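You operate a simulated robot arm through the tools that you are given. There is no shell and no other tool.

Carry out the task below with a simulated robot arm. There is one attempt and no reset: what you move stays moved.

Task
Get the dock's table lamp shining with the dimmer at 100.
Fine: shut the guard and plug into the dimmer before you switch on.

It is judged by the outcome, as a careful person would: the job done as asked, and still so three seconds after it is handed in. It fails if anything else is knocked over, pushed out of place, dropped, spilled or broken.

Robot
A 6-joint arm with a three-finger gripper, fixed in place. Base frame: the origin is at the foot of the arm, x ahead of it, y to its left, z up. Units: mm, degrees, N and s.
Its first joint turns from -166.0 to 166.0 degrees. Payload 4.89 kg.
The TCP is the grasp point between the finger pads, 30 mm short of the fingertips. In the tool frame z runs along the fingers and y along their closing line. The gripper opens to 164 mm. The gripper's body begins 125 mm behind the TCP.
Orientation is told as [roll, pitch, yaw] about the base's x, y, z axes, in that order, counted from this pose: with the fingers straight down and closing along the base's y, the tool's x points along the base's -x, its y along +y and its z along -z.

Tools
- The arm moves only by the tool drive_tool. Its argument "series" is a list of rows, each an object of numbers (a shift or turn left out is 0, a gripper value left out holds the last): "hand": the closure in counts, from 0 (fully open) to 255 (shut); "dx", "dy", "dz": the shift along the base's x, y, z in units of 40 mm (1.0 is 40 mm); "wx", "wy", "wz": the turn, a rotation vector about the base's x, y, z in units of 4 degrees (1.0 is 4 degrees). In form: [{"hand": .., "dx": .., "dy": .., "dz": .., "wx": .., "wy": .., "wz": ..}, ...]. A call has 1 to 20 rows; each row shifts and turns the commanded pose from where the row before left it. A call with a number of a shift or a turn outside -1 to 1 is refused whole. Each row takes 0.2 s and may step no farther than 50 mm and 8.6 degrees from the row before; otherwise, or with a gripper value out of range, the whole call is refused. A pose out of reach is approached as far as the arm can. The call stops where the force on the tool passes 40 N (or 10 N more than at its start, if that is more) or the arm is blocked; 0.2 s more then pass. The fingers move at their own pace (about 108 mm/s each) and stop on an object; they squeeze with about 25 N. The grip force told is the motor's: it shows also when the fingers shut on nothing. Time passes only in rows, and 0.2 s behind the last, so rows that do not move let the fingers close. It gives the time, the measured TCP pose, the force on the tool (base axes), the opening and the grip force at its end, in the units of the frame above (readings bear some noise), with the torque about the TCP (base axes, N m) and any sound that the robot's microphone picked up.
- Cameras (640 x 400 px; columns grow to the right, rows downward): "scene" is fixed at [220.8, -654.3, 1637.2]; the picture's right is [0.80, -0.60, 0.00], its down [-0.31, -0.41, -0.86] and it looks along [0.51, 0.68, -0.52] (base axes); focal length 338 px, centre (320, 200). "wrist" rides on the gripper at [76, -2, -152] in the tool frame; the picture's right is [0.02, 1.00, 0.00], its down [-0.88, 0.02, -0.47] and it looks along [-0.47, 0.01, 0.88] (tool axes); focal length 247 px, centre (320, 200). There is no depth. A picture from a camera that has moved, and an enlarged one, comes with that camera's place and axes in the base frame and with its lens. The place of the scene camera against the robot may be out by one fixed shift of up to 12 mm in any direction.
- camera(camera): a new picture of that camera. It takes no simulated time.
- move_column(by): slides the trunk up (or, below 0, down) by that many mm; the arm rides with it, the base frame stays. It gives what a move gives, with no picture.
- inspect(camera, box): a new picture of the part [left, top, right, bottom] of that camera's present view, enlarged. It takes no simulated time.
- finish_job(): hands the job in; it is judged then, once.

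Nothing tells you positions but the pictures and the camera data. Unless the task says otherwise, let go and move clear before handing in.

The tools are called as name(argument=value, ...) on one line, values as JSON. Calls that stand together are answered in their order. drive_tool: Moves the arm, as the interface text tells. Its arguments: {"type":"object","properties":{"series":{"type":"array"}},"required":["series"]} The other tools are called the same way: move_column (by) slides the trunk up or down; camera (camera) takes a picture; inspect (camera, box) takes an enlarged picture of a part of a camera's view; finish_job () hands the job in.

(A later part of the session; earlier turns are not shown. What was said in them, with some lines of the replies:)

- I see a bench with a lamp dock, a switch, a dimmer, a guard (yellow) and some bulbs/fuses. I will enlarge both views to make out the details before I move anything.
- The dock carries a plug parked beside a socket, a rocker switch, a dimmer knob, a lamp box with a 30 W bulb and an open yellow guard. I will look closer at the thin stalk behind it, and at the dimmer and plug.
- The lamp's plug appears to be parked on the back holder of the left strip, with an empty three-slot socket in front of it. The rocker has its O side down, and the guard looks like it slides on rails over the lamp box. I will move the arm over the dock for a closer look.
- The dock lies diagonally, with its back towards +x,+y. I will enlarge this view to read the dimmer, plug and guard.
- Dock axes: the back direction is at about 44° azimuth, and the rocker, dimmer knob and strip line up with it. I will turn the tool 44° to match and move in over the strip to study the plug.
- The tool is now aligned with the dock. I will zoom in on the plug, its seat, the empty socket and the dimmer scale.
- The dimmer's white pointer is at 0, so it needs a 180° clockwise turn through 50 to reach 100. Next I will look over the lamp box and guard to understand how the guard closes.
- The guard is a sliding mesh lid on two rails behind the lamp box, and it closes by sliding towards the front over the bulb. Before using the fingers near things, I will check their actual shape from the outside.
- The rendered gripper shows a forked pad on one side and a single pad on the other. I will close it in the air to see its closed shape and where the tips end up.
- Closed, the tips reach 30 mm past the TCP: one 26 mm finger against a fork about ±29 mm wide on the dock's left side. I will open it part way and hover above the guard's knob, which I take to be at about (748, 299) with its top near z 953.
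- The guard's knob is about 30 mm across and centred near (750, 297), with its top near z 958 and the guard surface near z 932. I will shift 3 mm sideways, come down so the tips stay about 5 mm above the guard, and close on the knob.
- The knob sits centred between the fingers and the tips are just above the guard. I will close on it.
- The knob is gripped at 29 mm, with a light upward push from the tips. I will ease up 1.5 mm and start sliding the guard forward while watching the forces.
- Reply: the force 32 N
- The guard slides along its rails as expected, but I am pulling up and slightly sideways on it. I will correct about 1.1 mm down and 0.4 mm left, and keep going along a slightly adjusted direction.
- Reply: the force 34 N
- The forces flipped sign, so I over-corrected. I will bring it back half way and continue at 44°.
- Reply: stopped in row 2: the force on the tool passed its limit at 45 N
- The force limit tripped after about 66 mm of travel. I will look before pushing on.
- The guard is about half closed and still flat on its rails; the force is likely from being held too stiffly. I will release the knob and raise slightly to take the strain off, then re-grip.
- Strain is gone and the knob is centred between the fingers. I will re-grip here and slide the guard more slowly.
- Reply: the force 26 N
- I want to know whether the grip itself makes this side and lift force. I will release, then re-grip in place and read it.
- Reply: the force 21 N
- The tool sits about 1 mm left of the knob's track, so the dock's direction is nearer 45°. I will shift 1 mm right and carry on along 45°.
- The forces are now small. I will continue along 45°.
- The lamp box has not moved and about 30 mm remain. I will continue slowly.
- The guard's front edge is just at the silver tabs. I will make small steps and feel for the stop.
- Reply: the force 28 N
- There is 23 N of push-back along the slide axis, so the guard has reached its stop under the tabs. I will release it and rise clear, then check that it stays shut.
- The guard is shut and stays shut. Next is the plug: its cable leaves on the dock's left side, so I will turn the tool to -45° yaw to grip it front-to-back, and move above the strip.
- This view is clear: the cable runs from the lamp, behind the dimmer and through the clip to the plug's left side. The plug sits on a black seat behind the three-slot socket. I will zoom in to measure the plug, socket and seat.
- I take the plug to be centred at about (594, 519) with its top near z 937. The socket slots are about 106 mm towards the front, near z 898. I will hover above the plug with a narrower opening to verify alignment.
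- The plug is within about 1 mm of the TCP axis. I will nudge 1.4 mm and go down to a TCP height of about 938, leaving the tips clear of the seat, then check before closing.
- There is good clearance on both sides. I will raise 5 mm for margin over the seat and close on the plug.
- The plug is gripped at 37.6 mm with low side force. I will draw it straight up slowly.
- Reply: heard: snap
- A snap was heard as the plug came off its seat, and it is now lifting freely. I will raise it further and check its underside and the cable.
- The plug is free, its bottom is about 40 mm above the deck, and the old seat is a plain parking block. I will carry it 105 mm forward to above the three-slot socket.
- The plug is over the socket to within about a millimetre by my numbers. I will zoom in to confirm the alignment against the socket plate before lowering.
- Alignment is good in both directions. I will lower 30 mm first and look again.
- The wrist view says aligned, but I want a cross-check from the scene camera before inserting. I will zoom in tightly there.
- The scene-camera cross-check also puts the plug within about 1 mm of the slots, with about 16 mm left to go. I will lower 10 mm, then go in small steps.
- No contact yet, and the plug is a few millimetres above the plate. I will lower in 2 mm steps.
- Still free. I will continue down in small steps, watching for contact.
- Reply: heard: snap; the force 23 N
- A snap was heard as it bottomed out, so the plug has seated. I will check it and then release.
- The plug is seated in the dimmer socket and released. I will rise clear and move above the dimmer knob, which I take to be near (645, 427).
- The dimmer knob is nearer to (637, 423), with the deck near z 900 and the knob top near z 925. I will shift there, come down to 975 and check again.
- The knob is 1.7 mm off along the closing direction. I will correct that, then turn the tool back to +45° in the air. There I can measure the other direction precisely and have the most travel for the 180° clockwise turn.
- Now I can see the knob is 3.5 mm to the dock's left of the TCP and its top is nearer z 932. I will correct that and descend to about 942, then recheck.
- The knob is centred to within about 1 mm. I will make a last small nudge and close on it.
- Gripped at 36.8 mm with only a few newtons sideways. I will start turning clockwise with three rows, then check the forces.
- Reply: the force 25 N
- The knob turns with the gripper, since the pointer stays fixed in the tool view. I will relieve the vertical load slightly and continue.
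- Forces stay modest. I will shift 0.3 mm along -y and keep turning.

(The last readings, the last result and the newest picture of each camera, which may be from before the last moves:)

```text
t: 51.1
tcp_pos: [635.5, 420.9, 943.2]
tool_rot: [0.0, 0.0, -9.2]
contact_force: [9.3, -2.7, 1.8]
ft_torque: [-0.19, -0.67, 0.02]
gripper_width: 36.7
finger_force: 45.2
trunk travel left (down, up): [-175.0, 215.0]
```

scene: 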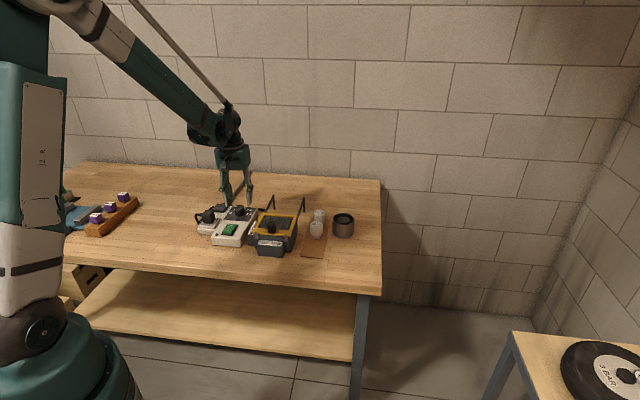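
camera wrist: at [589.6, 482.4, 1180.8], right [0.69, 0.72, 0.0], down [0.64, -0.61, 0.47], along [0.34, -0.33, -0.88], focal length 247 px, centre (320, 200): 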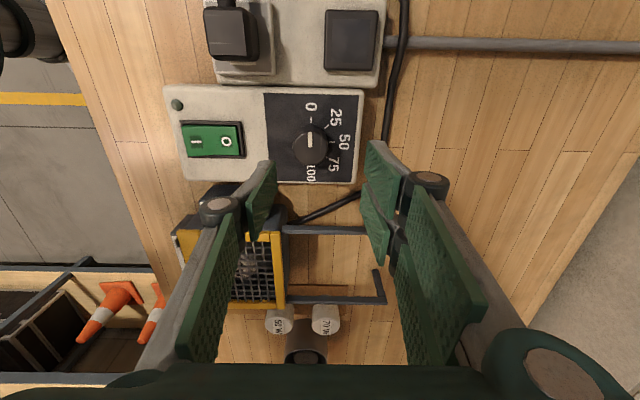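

drive_tool(series=[{"dx": 0.005, "wz": -1}, {"wz": -1}, {"wz": -1}, {"wz": -1}, {"wz": -1}])

inspect(camera="wrist", box=[240, 130, 400, 280])

```text
t: 52.4
tcp_pos: [635.5, 422.4, 941.6]
tool_rot: [0.0, 0.0, -29.1]
contact_force: [-8.5, -16.5, -18.5]
ft_torque: [-0.36, 0.3, 0.0]
gripper_width: 36.4
finger_force: 44.6
trunk travel left (down, up): [-175.0, 215.0]
```

```text
2.67 times, centred on (320, 205) of wrist
camera zoom: at [568.9, 458.7, 1095.2], right [0.47, 0.88, 0.0], down [0.78, -0.41, 0.47], along [0.42, -0.22, -0.88], focal length 659 px, centre (320, 187)
```

zoom: 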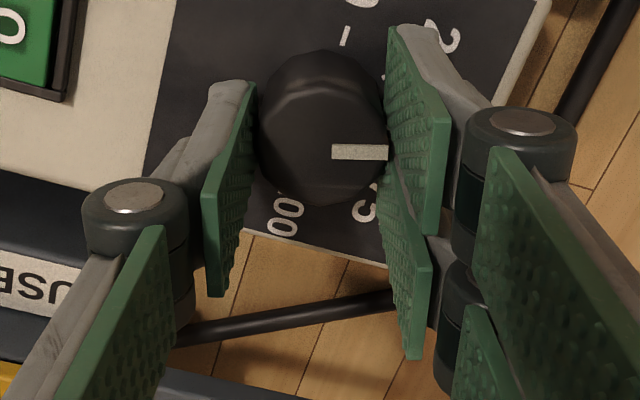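

The knob has turned about 74°. I will trim the load and continue.

drive_tool(series=[{"dx": -0.005, "dy": -0.01, "dz": -0.008, "wz": -1}, {"wz": -1}, {"wz": -1}, {"wz": -1}, {"wz": -1}])

drive_tool(series=[{"wz": -1}, {"wz": -1}, {"wz": -1}, {"wz": -1}])

```text
t: 53.7
tcp_pos: [635.0, 422.6, 942.4]
tool_rot: [-0.1, 0.0, -48.9]
contact_force: [-3.0, -3.0, -11.0]
ft_torque: [0.04, 0.32, 0.03]
gripper_width: 36.2
finger_force: 44.8
trunk travel left (down, up): [-175.0, 215.0]
stopped in row 5: the force on the tool passed its limit at 40 N (the readings are from after the stop); the commanded pose is now the measured one
```

```text
t: 54.7
tcp_pos: [634.3, 422.1, 942.4]
tool_rot: [-0.1, 0.1, -65.0]
contact_force: [-3.5, -6.1, -5.4]
ft_torque: [-0.17, -0.01, -0.01]
gripper_width: 36.1
finger_force: 44.7
trunk travel left (down, up): [-175.0, 215.0]
```

Turned 110° so far, with low residual forces. I will continue a bit more gently.

drive_tool(series=[{"dx": -0.002, "dy": -0.003, "wz": -0.75}, {"wz": -0.75}, {"wz": -0.75}, {"wz": -0.75}, {"wz": -0.75}, {"wz": -0.75}])

inspect(camera="wrist", box=[240, 130, 400, 280])

camera(camera="scene")

```text
t: 56.1
tcp_pos: [634.8, 422.4, 943.6]
tool_rot: [-0.1, 0.0, -83.1]
contact_force: [-18.5, -7.0, -12.1]
ft_torque: [-0.29, 0.62, 0.0]
gripper_width: 36.5
finger_force: 45.2
trunk travel left (down, up): [-175.0, 215.0]
```

```text
2.67 times, centred on (320, 205) of wrist
camera zoom: at [625.3, 498.7, 1095.3], right [0.99, 0.14, 0.0], down [0.13, -0.87, 0.47], along [0.07, -0.47, -0.88], focal length 659 px, centre (320, 187)
```

zoom: 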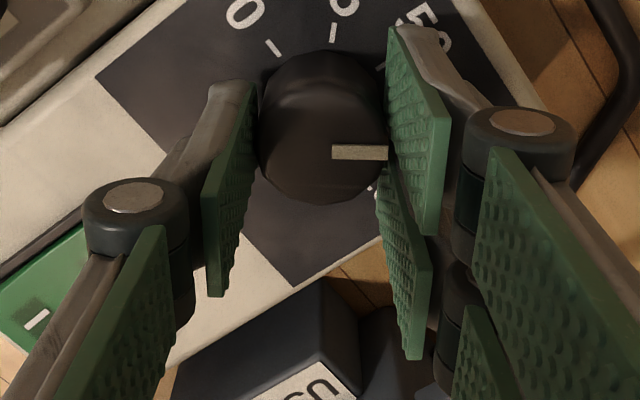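

```text
taken
```

scene: 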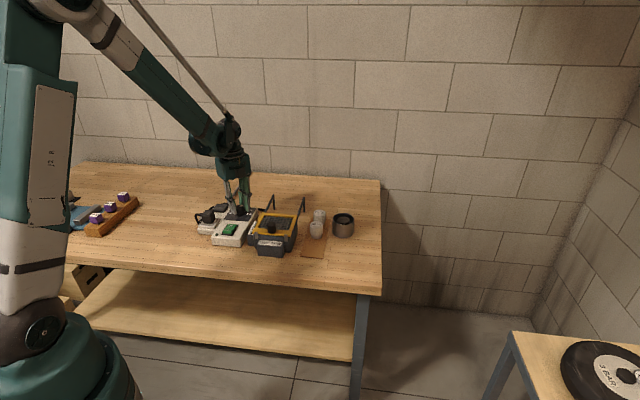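

The pointer has turned 128° and the tool is at -83°. I will trim and continue towards -135°.

drive_tool(series=[{"dx": -0.012, "dy": -0.004, "dz": -0.006}, {"wz": -0.75}, {"wz": -0.75}, {"wz": -0.75}, {"wz": -0.75}, {"wz": -0.75}])

drive_tool(series=[{"wz": -0.75}, {"wz": -0.75}, {"wz": -0.75}, {"wz": -0.75}])

```text
t: 57.5
tcp_pos: [635.4, 422.8, 943.0]
tool_rot: [-0.1, 0.1, -98.1]
contact_force: [-16.6, 10.2, 7.5]
ft_torque: [0.59, 0.58, 0.02]
gripper_width: 36.1
finger_force: 45.0
trunk travel left (down, up): [-175.0, 215.0]
```

```text
t: 58.5
tcp_pos: [634.6, 422.2, 942.5]
tool_rot: [0.0, -0.1, -110.1]
contact_force: [-10.1, 12.5, -0.8]
ft_torque: [-0.11, 0.27, 0.04]
gripper_width: 36.6
finger_force: 45.0
trunk travel left (down, up): [-175.0, 215.0]
```

Now at -110°, so about 25° remain. I will trim and go on another 18°, then check the pointer.

drive_tool(series=[{"dx": -0.006, "dy": 0.007}, {"wz": -0.75}, {"wz": -0.75}, {"wz": -0.75}, {"wz": -0.75}, {"wz": -0.75}, {"wz": -0.75}])

inspect(camera="wrist", box=[240, 130, 400, 280])

inspect(camera="scene", box=[210, 180, 270, 240])

```text
t: 60.1
tcp_pos: [634.6, 422.5, 942.6]
tool_rot: [-0.2, 0.1, -128.1]
contact_force: [-3.0, 13.0, 4.2]
ft_torque: [0.3, 0.26, 0.02]
gripper_width: 36.7
finger_force: 45.3
trunk travel left (down, up): [-175.0, 215.0]
```

```text
2.67 times, centred on (320, 205) of wrist
camera zoom: at [681.6, 484.3, 1095.3], right [0.8, -0.6, 0.0], down [-0.53, -0.71, 0.47], along [-0.28, -0.38, -0.88], focal length 659 px, centre (320, 187)
```

zoom: 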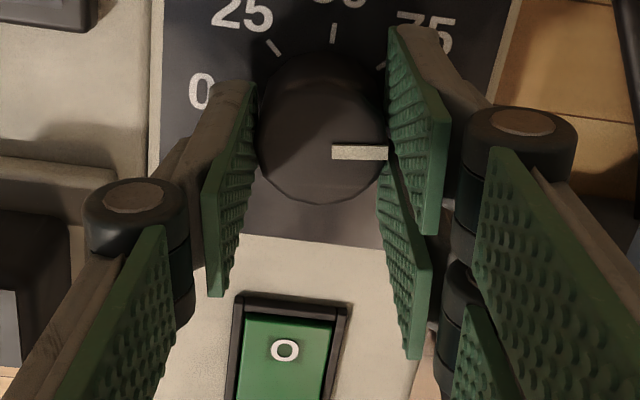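

```text
6.67 times, centred on (240, 210) of scene
camera zoom: at [220.8, -654.3, 1637.2], right [0.8, -0.6, 0.0], down [-0.31, -0.41, -0.86], along [0.51, 0.68, -0.52], focal length 2254 px, centre (853, 133)
```

zoom: 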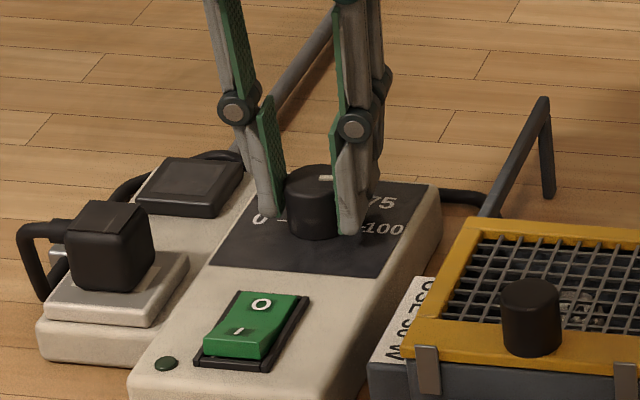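

The pointer is about 7° short of 100 and has not slipped in the grip. I will finish the turn to -135°.

drive_tool(series=[{"dy": 0.006, "wz": -0.6}, {"wz": -0.6}, {"wz": -0.52}])

inspect(camera="wrist", box=[240, 130, 400, 280])

```text
t: 60.9
tcp_pos: [635.4, 422.9, 942.8]
tool_rot: [-0.1, -0.1, -135.0]
contact_force: [-0.2, 8.0, 15.0]
ft_torque: [0.14, -0.1, -0.01]
gripper_width: 36.6
finger_force: 45.2
trunk travel left (down, up): [-175.0, 215.0]
```

```text
2.67 times, centred on (320, 205) of wrist
camera zoom: at [688.6, 478.5, 1095.3], right [0.72, -0.69, 0.0], down [-0.61, -0.64, 0.47], along [-0.33, -0.34, -0.88], focal length 659 px, centre (320, 187)
```

zoom: 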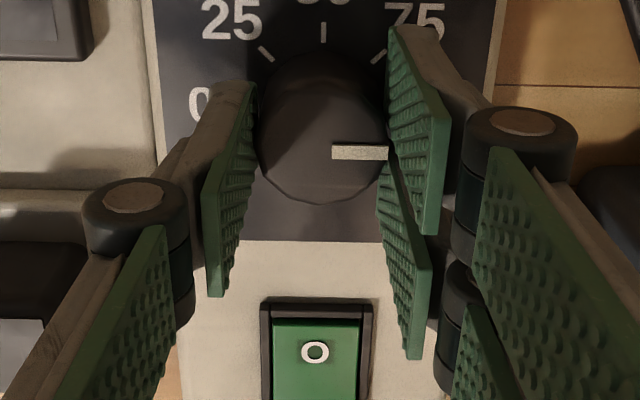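

The tool is at -135°, a full 180° turn, with no torque against a stop. I will release, rise and read the pointer.

drive_tool(series=[{"hand": 200}, {"hand": 150}, {}, {"dz": 0.4}, {"dz": 0.8}, {"dz": 0.8}])

inspect(camera="wrist", box=[240, 90, 400, 240])

inspect(camera="scene", box=[220, 195, 260, 225])

```text
t: 62.3
tcp_pos: [633.9, 420.4, 1020.4]
tool_rot: [-0.2, 0.0, -134.9]
contact_force: [1.8, 0.5, -0.7]
ft_torque: [-0.09, 0.1, 0.02]
gripper_width: 67.4
finger_force: 0.0
trunk travel left (down, up): [-175.0, 215.0]
```

```text
2.67 times, centred on (320, 165) of wrist
camera zoom: at [688.8, 477.1, 1173.2], right [0.72, -0.69, 0.0], down [-0.61, -0.64, 0.47], along [-0.33, -0.34, -0.88], focal length 659 px, centre (320, 293)
```

zoom: 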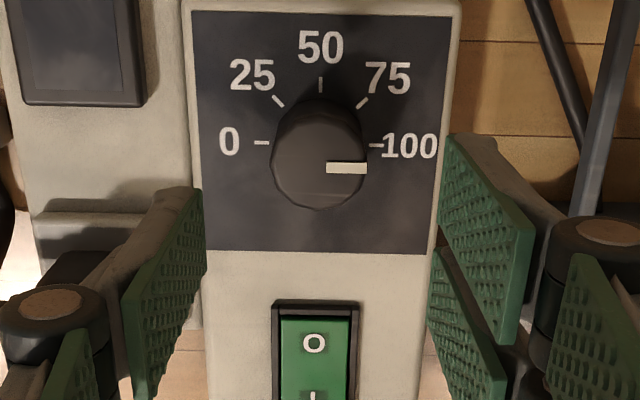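

```text
13.33 times, centred on (240, 210) of scene
camera zoom: at [220.8, -654.3, 1637.2], right [0.8, -0.6, 0.0], down [-0.31, -0.41, -0.86], along [0.51, 0.68, -0.52], focal length 4509 px, centre (1387, 67)
```

zoom: 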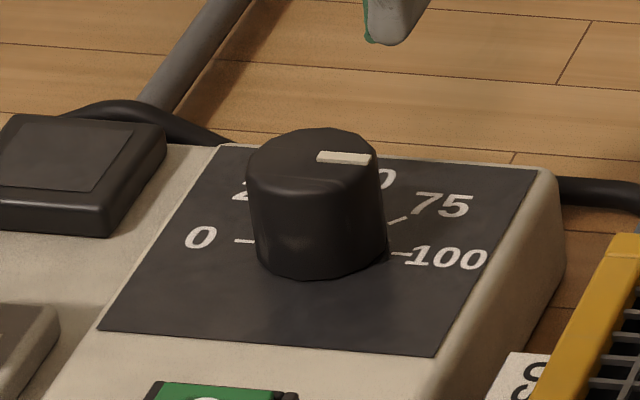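

The pointer reads 100. I will measure its angle against the tick line more finely.

inspect(camera="wrist", box=[295, 125, 351, 160])

inspect(camera="scene", box=[230, 200, 250, 215])

```text
11.43 times, centred on (323, 142) of wrist
camera zoom: at [688.8, 477.1, 1173.2], right [0.72, -0.69, 0.0], down [-0.61, -0.64, 0.47], along [-0.33, -0.34, -0.88], focal length 2823 px, centre (286, 857)
```

zoom: 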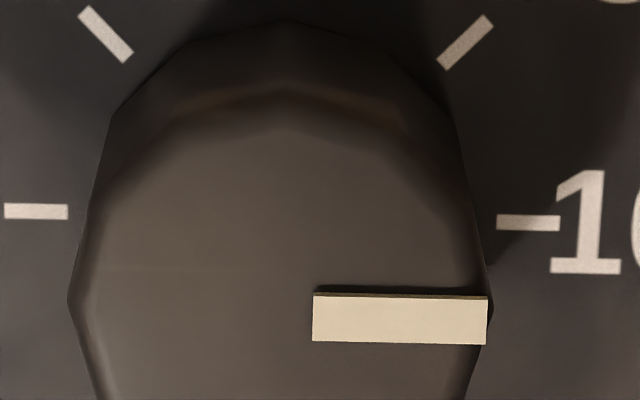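

```text
16.00 times, centred on (240, 208) of scene
camera zoom: at [220.8, -654.3, 1637.2], right [0.8, -0.6, 0.0], down [-0.31, -0.41, -0.86], along [0.51, 0.68, -0.52], focal length 5410 px, centre (1600, 80)
```

zoom: 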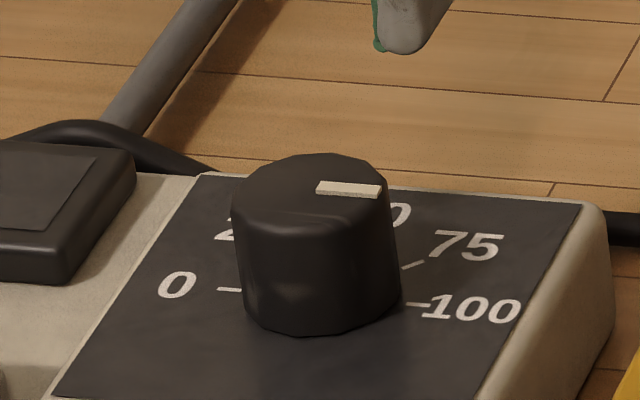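

The pointer bar is parallel to the 0–100 tick line within about 0.3°, so the dimmer is at 100. The rocker's raised I end is near b=615 (about (541, 329)). I will close the fingers, move there and tilt 20° so only one fingertip corner will press.

drive_tool(series=[{"hand": 255, "dx": -0.674, "dy": -0.621}, {"dx": -0.674, "dy": -0.621}, {"dx": -0.674, "dy": -0.621}, {"dx": -0.674, "dy": -0.621}, {"wx": -0.7071, "wy": 0.7071}, {"wx": -0.7071, "wy": 0.7071}, {"wx": -0.7071, "wy": 0.7071}, {"wx": -0.7071, "wy": 0.7071}, {"wx": -0.7071, "wy": 0.7071}, {}])

camera(camera="wrist")

inspect(camera="scene", box=[200, 180, 270, 250])

```text
t: 64.5
tcp_pos: [526.8, 324.0, 1022.5]
tool_rot: [0.0, -20.0, -134.9]
contact_force: [-0.8, 0.2, -0.6]
ft_torque: [-0.04, 0.04, -0.04]
gripper_width: 0.2
finger_force: 24.7
trunk travel left (down, up): [-175.0, 215.0]
```

```text
taken
camera wrist: at [614.0, 412.9, 1139.5], right [0.72, -0.69, -0.01], down [-0.46, -0.49, 0.75], along [-0.52, -0.53, -0.67], focal length 247 px, centre (320, 200)
```

wrist: 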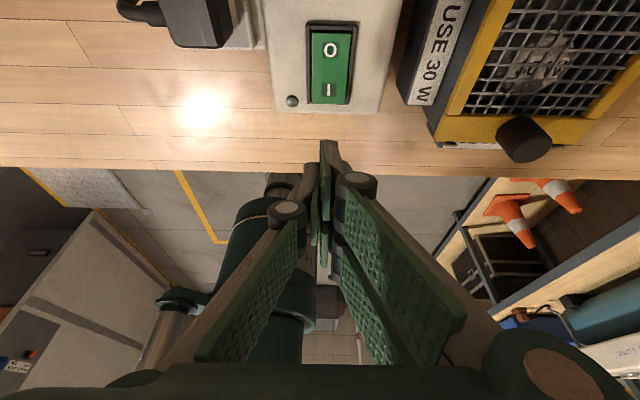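

```text
5.71 times, centred on (235, 215) of scene
camera zoom: at [220.8, -654.3, 1637.2], right [0.8, -0.6, 0.0], down [-0.31, -0.41, -0.86], along [0.51, 0.68, -0.52], focal length 1932 px, centre (806, 114)
```

zoom: 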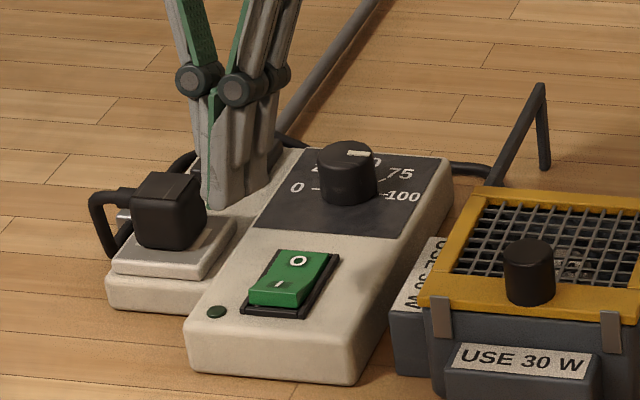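

The fingertip is hovering above and slightly behind the rocker's front end. I will zoom in to locate the I end precisely.

inspect(camera="wrist", box=[290, 10, 370, 120])

inspect(camera="scene", box=[215, 215, 245, 240])

```text
3.64 times, centred on (330, 65) of wrist
camera zoom: at [614.0, 412.9, 1139.5], right [0.72, -0.69, -0.01], down [-0.46, -0.49, 0.75], along [-0.52, -0.53, -0.67], focal length 898 px, centre (284, 691)
```

zoom: 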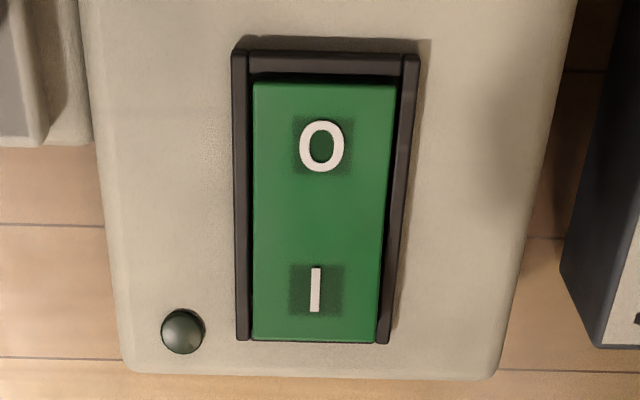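

```text
16.00 times, centred on (230, 228) of scene
camera zoom: at [220.8, -654.3, 1637.2], right [0.8, -0.6, 0.0], down [-0.31, -0.41, -0.86], along [0.51, 0.68, -0.52], focal length 5410 px, centre (1760, -240)
```

zoom: 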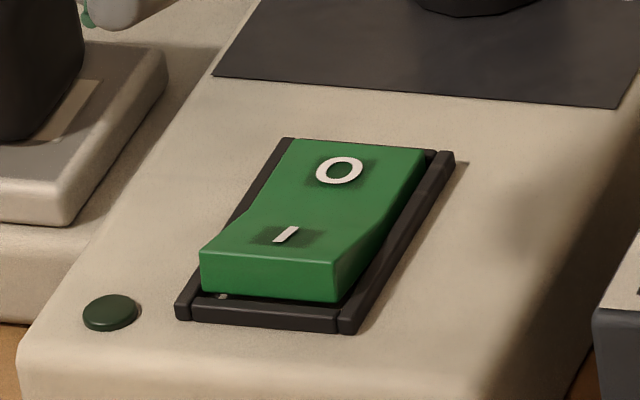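

The I end's top sits near b=616–630 and z 918. I will shift 3 mm back along the rocker and lower to just above it.

drive_tool(series=[{"dx": 0.053, "dy": 0.053, "dz": -0.5}, {"dz": -0.5}, {"dz": -0.42}, {}])

inspect(camera="scene", box=[210, 200, 255, 245])

camera(camera="wrist")

```text
t: 65.5
tcp_pos: [528.5, 326.1, 964.9]
tool_rot: [-0.1, -20.1, -135.0]
contact_force: [-0.4, 0.1, 0.3]
ft_torque: [-0.07, 0.04, -0.01]
gripper_width: 0.0
finger_force: 25.3
trunk travel left (down, up): [-175.0, 215.0]
```

```text
8.89 times, centred on (232, 222) of scene
camera zoom: at [220.8, -654.3, 1637.2], right [0.8, -0.6, 0.0], down [-0.31, -0.41, -0.86], along [0.51, 0.68, -0.52], focal length 3006 px, centre (1098, 0)
```

zoom: 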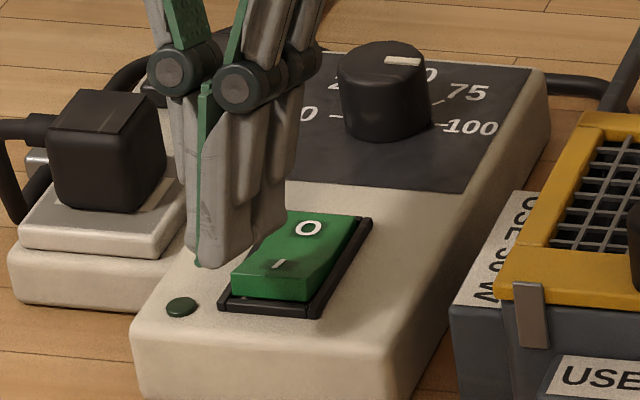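

```text
taken
camera wrist: at [616.9, 414.8, 1082.9], right [0.72, -0.69, -0.01], down [-0.46, -0.49, 0.75], along [-0.52, -0.53, -0.67], focal length 247 px, centre (320, 200)
```

wrist: 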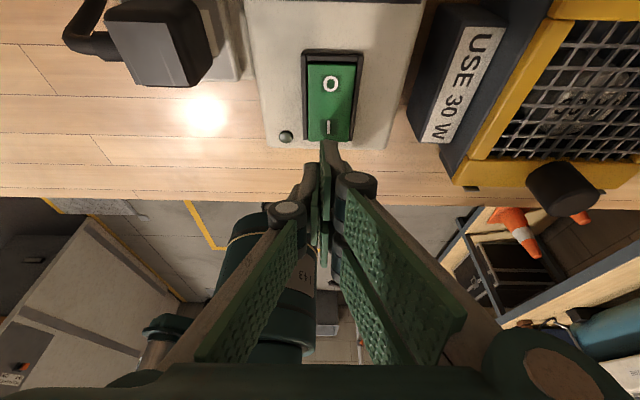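

The rear fingertip corner is right above the I mark. I will lower gently to make contact and press.

drive_tool(series=[{"dz": -0.1}, {"dz": -0.075}, {"dz": -0.05}])

drive_tool(series=[{"dz": -0.05}, {"dz": -0.05}])

inspect(camera="scene", box=[210, 200, 255, 245])

```text
t: 66.3
tcp_pos: [528.2, 327.5, 956.3]
tool_rot: [-0.2, -20.1, -134.9]
contact_force: [0.1, -0.7, -0.1]
ft_torque: [0.02, 0.01, 0.03]
gripper_width: 0.0
finger_force: 24.6
trunk travel left (down, up): [-175.0, 215.0]
```

```text
t: 66.9
tcp_pos: [529.5, 325.7, 952.0]
tool_rot: [-0.1, -20.0, -134.9]
contact_force: [-0.2, -0.3, -0.1]
ft_torque: [-0.01, -0.01, -0.01]
gripper_width: 0.0
finger_force: 24.8
trunk travel left (down, up): [-175.0, 215.0]
```

```text
8.89 times, centred on (232, 222) of scene
camera zoom: at [220.8, -654.3, 1637.2], right [0.8, -0.6, 0.0], down [-0.31, -0.41, -0.86], along [0.51, 0.68, -0.52], focal length 3006 px, centre (1098, 0)
```

zoom: 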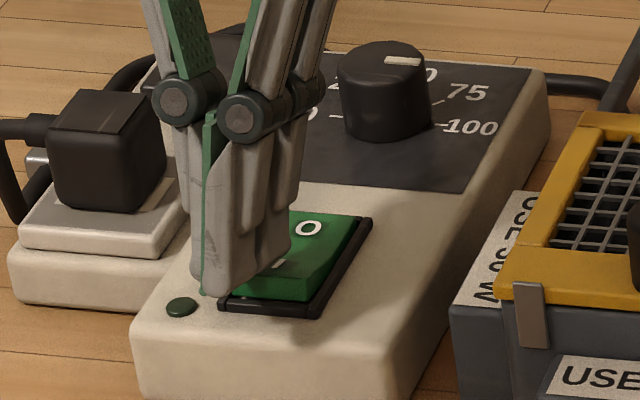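

No contact yet. I will continue in 2 mm steps.

drive_tool(series=[{"dz": -0.05}, {"dz": -0.05}])

inspect(camera="scene", box=[210, 200, 255, 245])

```text
t: 67.5
tcp_pos: [529.6, 326.3, 947.5]
tool_rot: [-0.1, -20.1, -134.8]
contact_force: [-1.2, -1.4, 1.9]
ft_torque: [-0.03, -0.05, -0.04]
gripper_width: 0.2
finger_force: 24.9
trunk travel left (down, up): [-175.0, 215.0]
```

```text
8.89 times, centred on (232, 222) of scene
camera zoom: at [220.8, -654.3, 1637.2], right [0.8, -0.6, 0.0], down [-0.31, -0.41, -0.86], along [0.51, 0.68, -0.52], focal length 3006 px, centre (1098, 0)
```

zoom: 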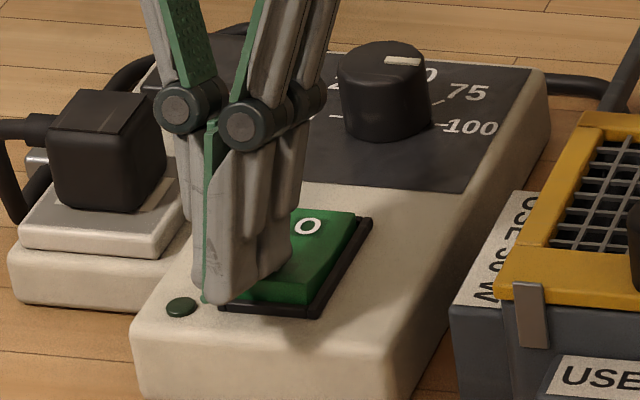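

Light contact is starting at about 2 N and the rocker is beginning to move. I will press on in small steps.

drive_tool(series=[{"dz": -0.05}, {"dz": -0.04}])

inspect(camera="scene", box=[205, 200, 305, 260])

```text
t: 68.1
tcp_pos: [529.0, 326.1, 945.0]
tool_rot: [0.0, -20.0, -134.9]
contact_force: [3.4, 2.9, 13.8]
ft_torque: [0.28, -0.36, 0.05]
gripper_width: 0.1
finger_force: 25.6
trunk travel left (down, up): [-175.0, 215.0]
```

```text
6.40 times, centred on (255, 230) of scene
camera zoom: at [220.8, -654.3, 1637.2], right [0.8, -0.6, 0.0], down [-0.31, -0.41, -0.86], along [0.51, 0.68, -0.52], focal length 2164 px, centre (736, 8)
```

zoom: 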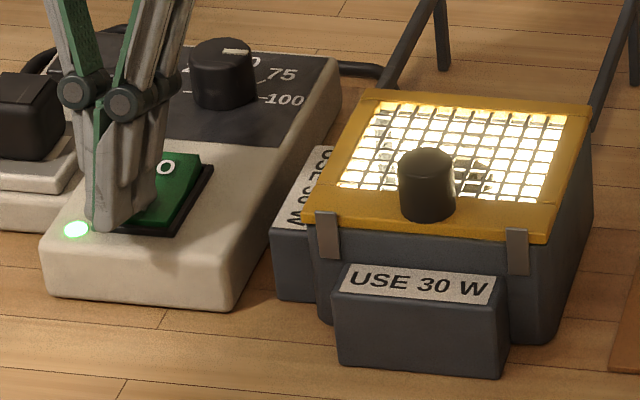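

The lamp shines and the green indicator is lit. I will lift straight up and check that the rocker stays on.

drive_tool(series=[{"dz": 0.3}, {"dz": 0.8}, {"dz": 0.9}, {"dz": 0.9}, {}])

inspect(camera="scene", box=[190, 185, 320, 265])

camera(camera="wrist")

```text
t: 69.3
tcp_pos: [525.8, 324.9, 1061.2]
tool_rot: [-0.1, -20.0, -134.9]
contact_force: [0.0, -0.1, 0.4]
ft_torque: [0.02, -0.07, 0.02]
gripper_width: 0.0
finger_force: 25.0
trunk travel left (down, up): [-175.0, 215.0]
```

```text
4.92 times, centred on (255, 225) of scene
camera zoom: at [220.8, -654.3, 1637.2], right [0.8, -0.6, 0.0], down [-0.31, -0.41, -0.86], along [0.51, 0.68, -0.52], focal length 1665 px, centre (640, 77)
```

zoom: 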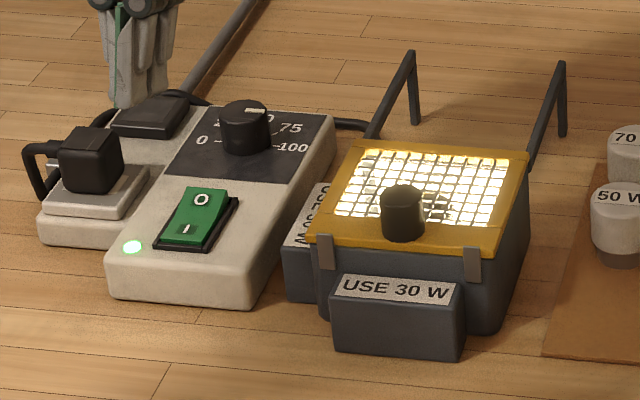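

```text
taken
camera wrist: at [614.0, 413.5, 1179.4], right [0.72, -0.69, -0.01], down [-0.46, -0.49, 0.75], along [-0.52, -0.53, -0.67], focal length 247 px, centre (320, 200)
```

wrist: 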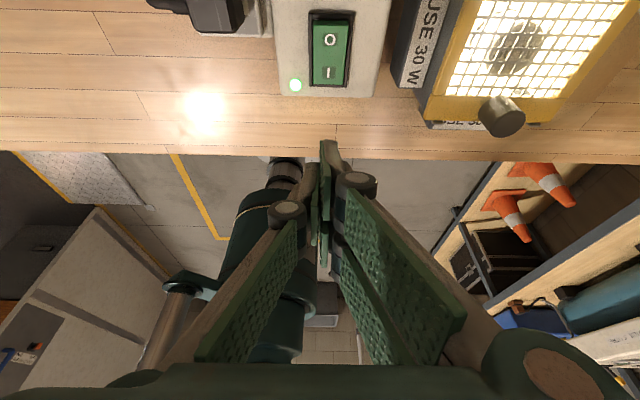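

The rocker stays down on I, the indicator and lamp are lit, and the guard is shut. I will rise a bit more, wait, and do a last check of the whole scene.

drive_tool(series=[{"dz": 0.9}, {"dz": 0.9}, {}, {}, {}, {}, {}, {}])

camera(camera="scene")

inspect(camera="scene", box=[190, 185, 370, 265])

inspect(camera="scene", box=[220, 195, 260, 225])

```text
t: 71.1
tcp_pos: [526.9, 323.3, 1136.0]
tool_rot: [-0.2, -19.9, -134.8]
contact_force: [0.6, 0.0, 0.1]
ft_torque: [0.0, 0.02, -0.01]
gripper_width: 0.0
finger_force: 24.9
trunk travel left (down, up): [-175.0, 215.0]
```

```text
taken
```

scene: 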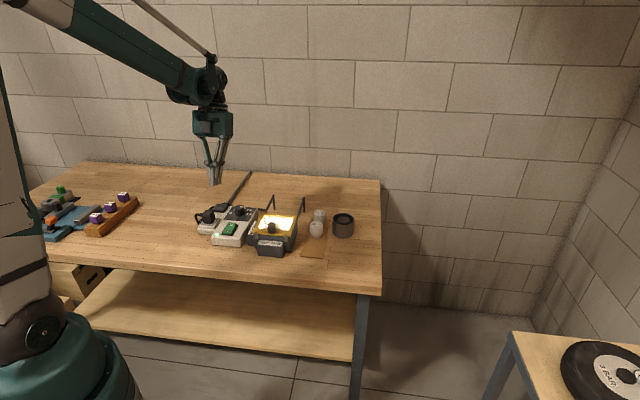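

```text
3.56 times, centred on (280, 225) of scene
camera zoom: at [220.8, -654.3, 1637.2], right [0.8, -0.6, 0.0], down [-0.31, -0.41, -0.86], along [0.51, 0.68, -0.52], focal length 1202 px, centre (462, 111)
```

zoom: 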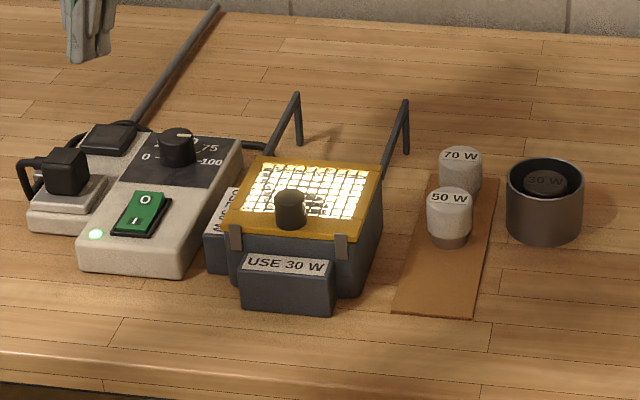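

```text
13.33 times, centred on (240, 210) of scene
camera zoom: at [220.8, -654.3, 1637.2], right [0.8, -0.6, 0.0], down [-0.31, -0.41, -0.86], along [0.51, 0.68, -0.52], focal length 4509 px, centre (1387, 67)
```

zoom: 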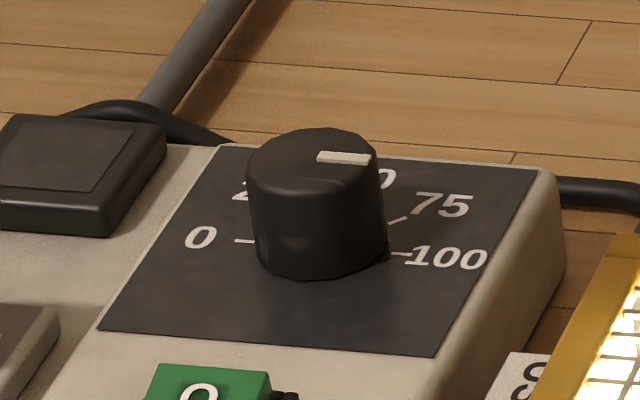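

The lamp is shining steadily and the dimmer points at 100. The plug is in the dimmer socket, the guard is shut, nothing else has moved, and the arm is clear. I will hand the job in.

finish_job()

```text
The job is handed in.
```

The lamp in the dock is shining and its dimmer is at 100. I shut the guard and moved the plug into the dimmer's socket before switching on.

- **Guard:** it slid forward over the bulb to its stop under the two front tabs and stayed shut.
- **Plug:** it came off its parking block and snapped into the three-slot socket.
- **Dimmer:** I turned the knob 180° from 0, and the pointer lines up with the 100 tick.
- **Switch:** the rocker stayed down on I, with the indicator lit.

About two seconds after I moved clear, the lamp was still lit. The loose bulbs, the can and the rest of the bench looked undisturbed. I left the 30 W bulb in place, since the box is labelled for 30 W.
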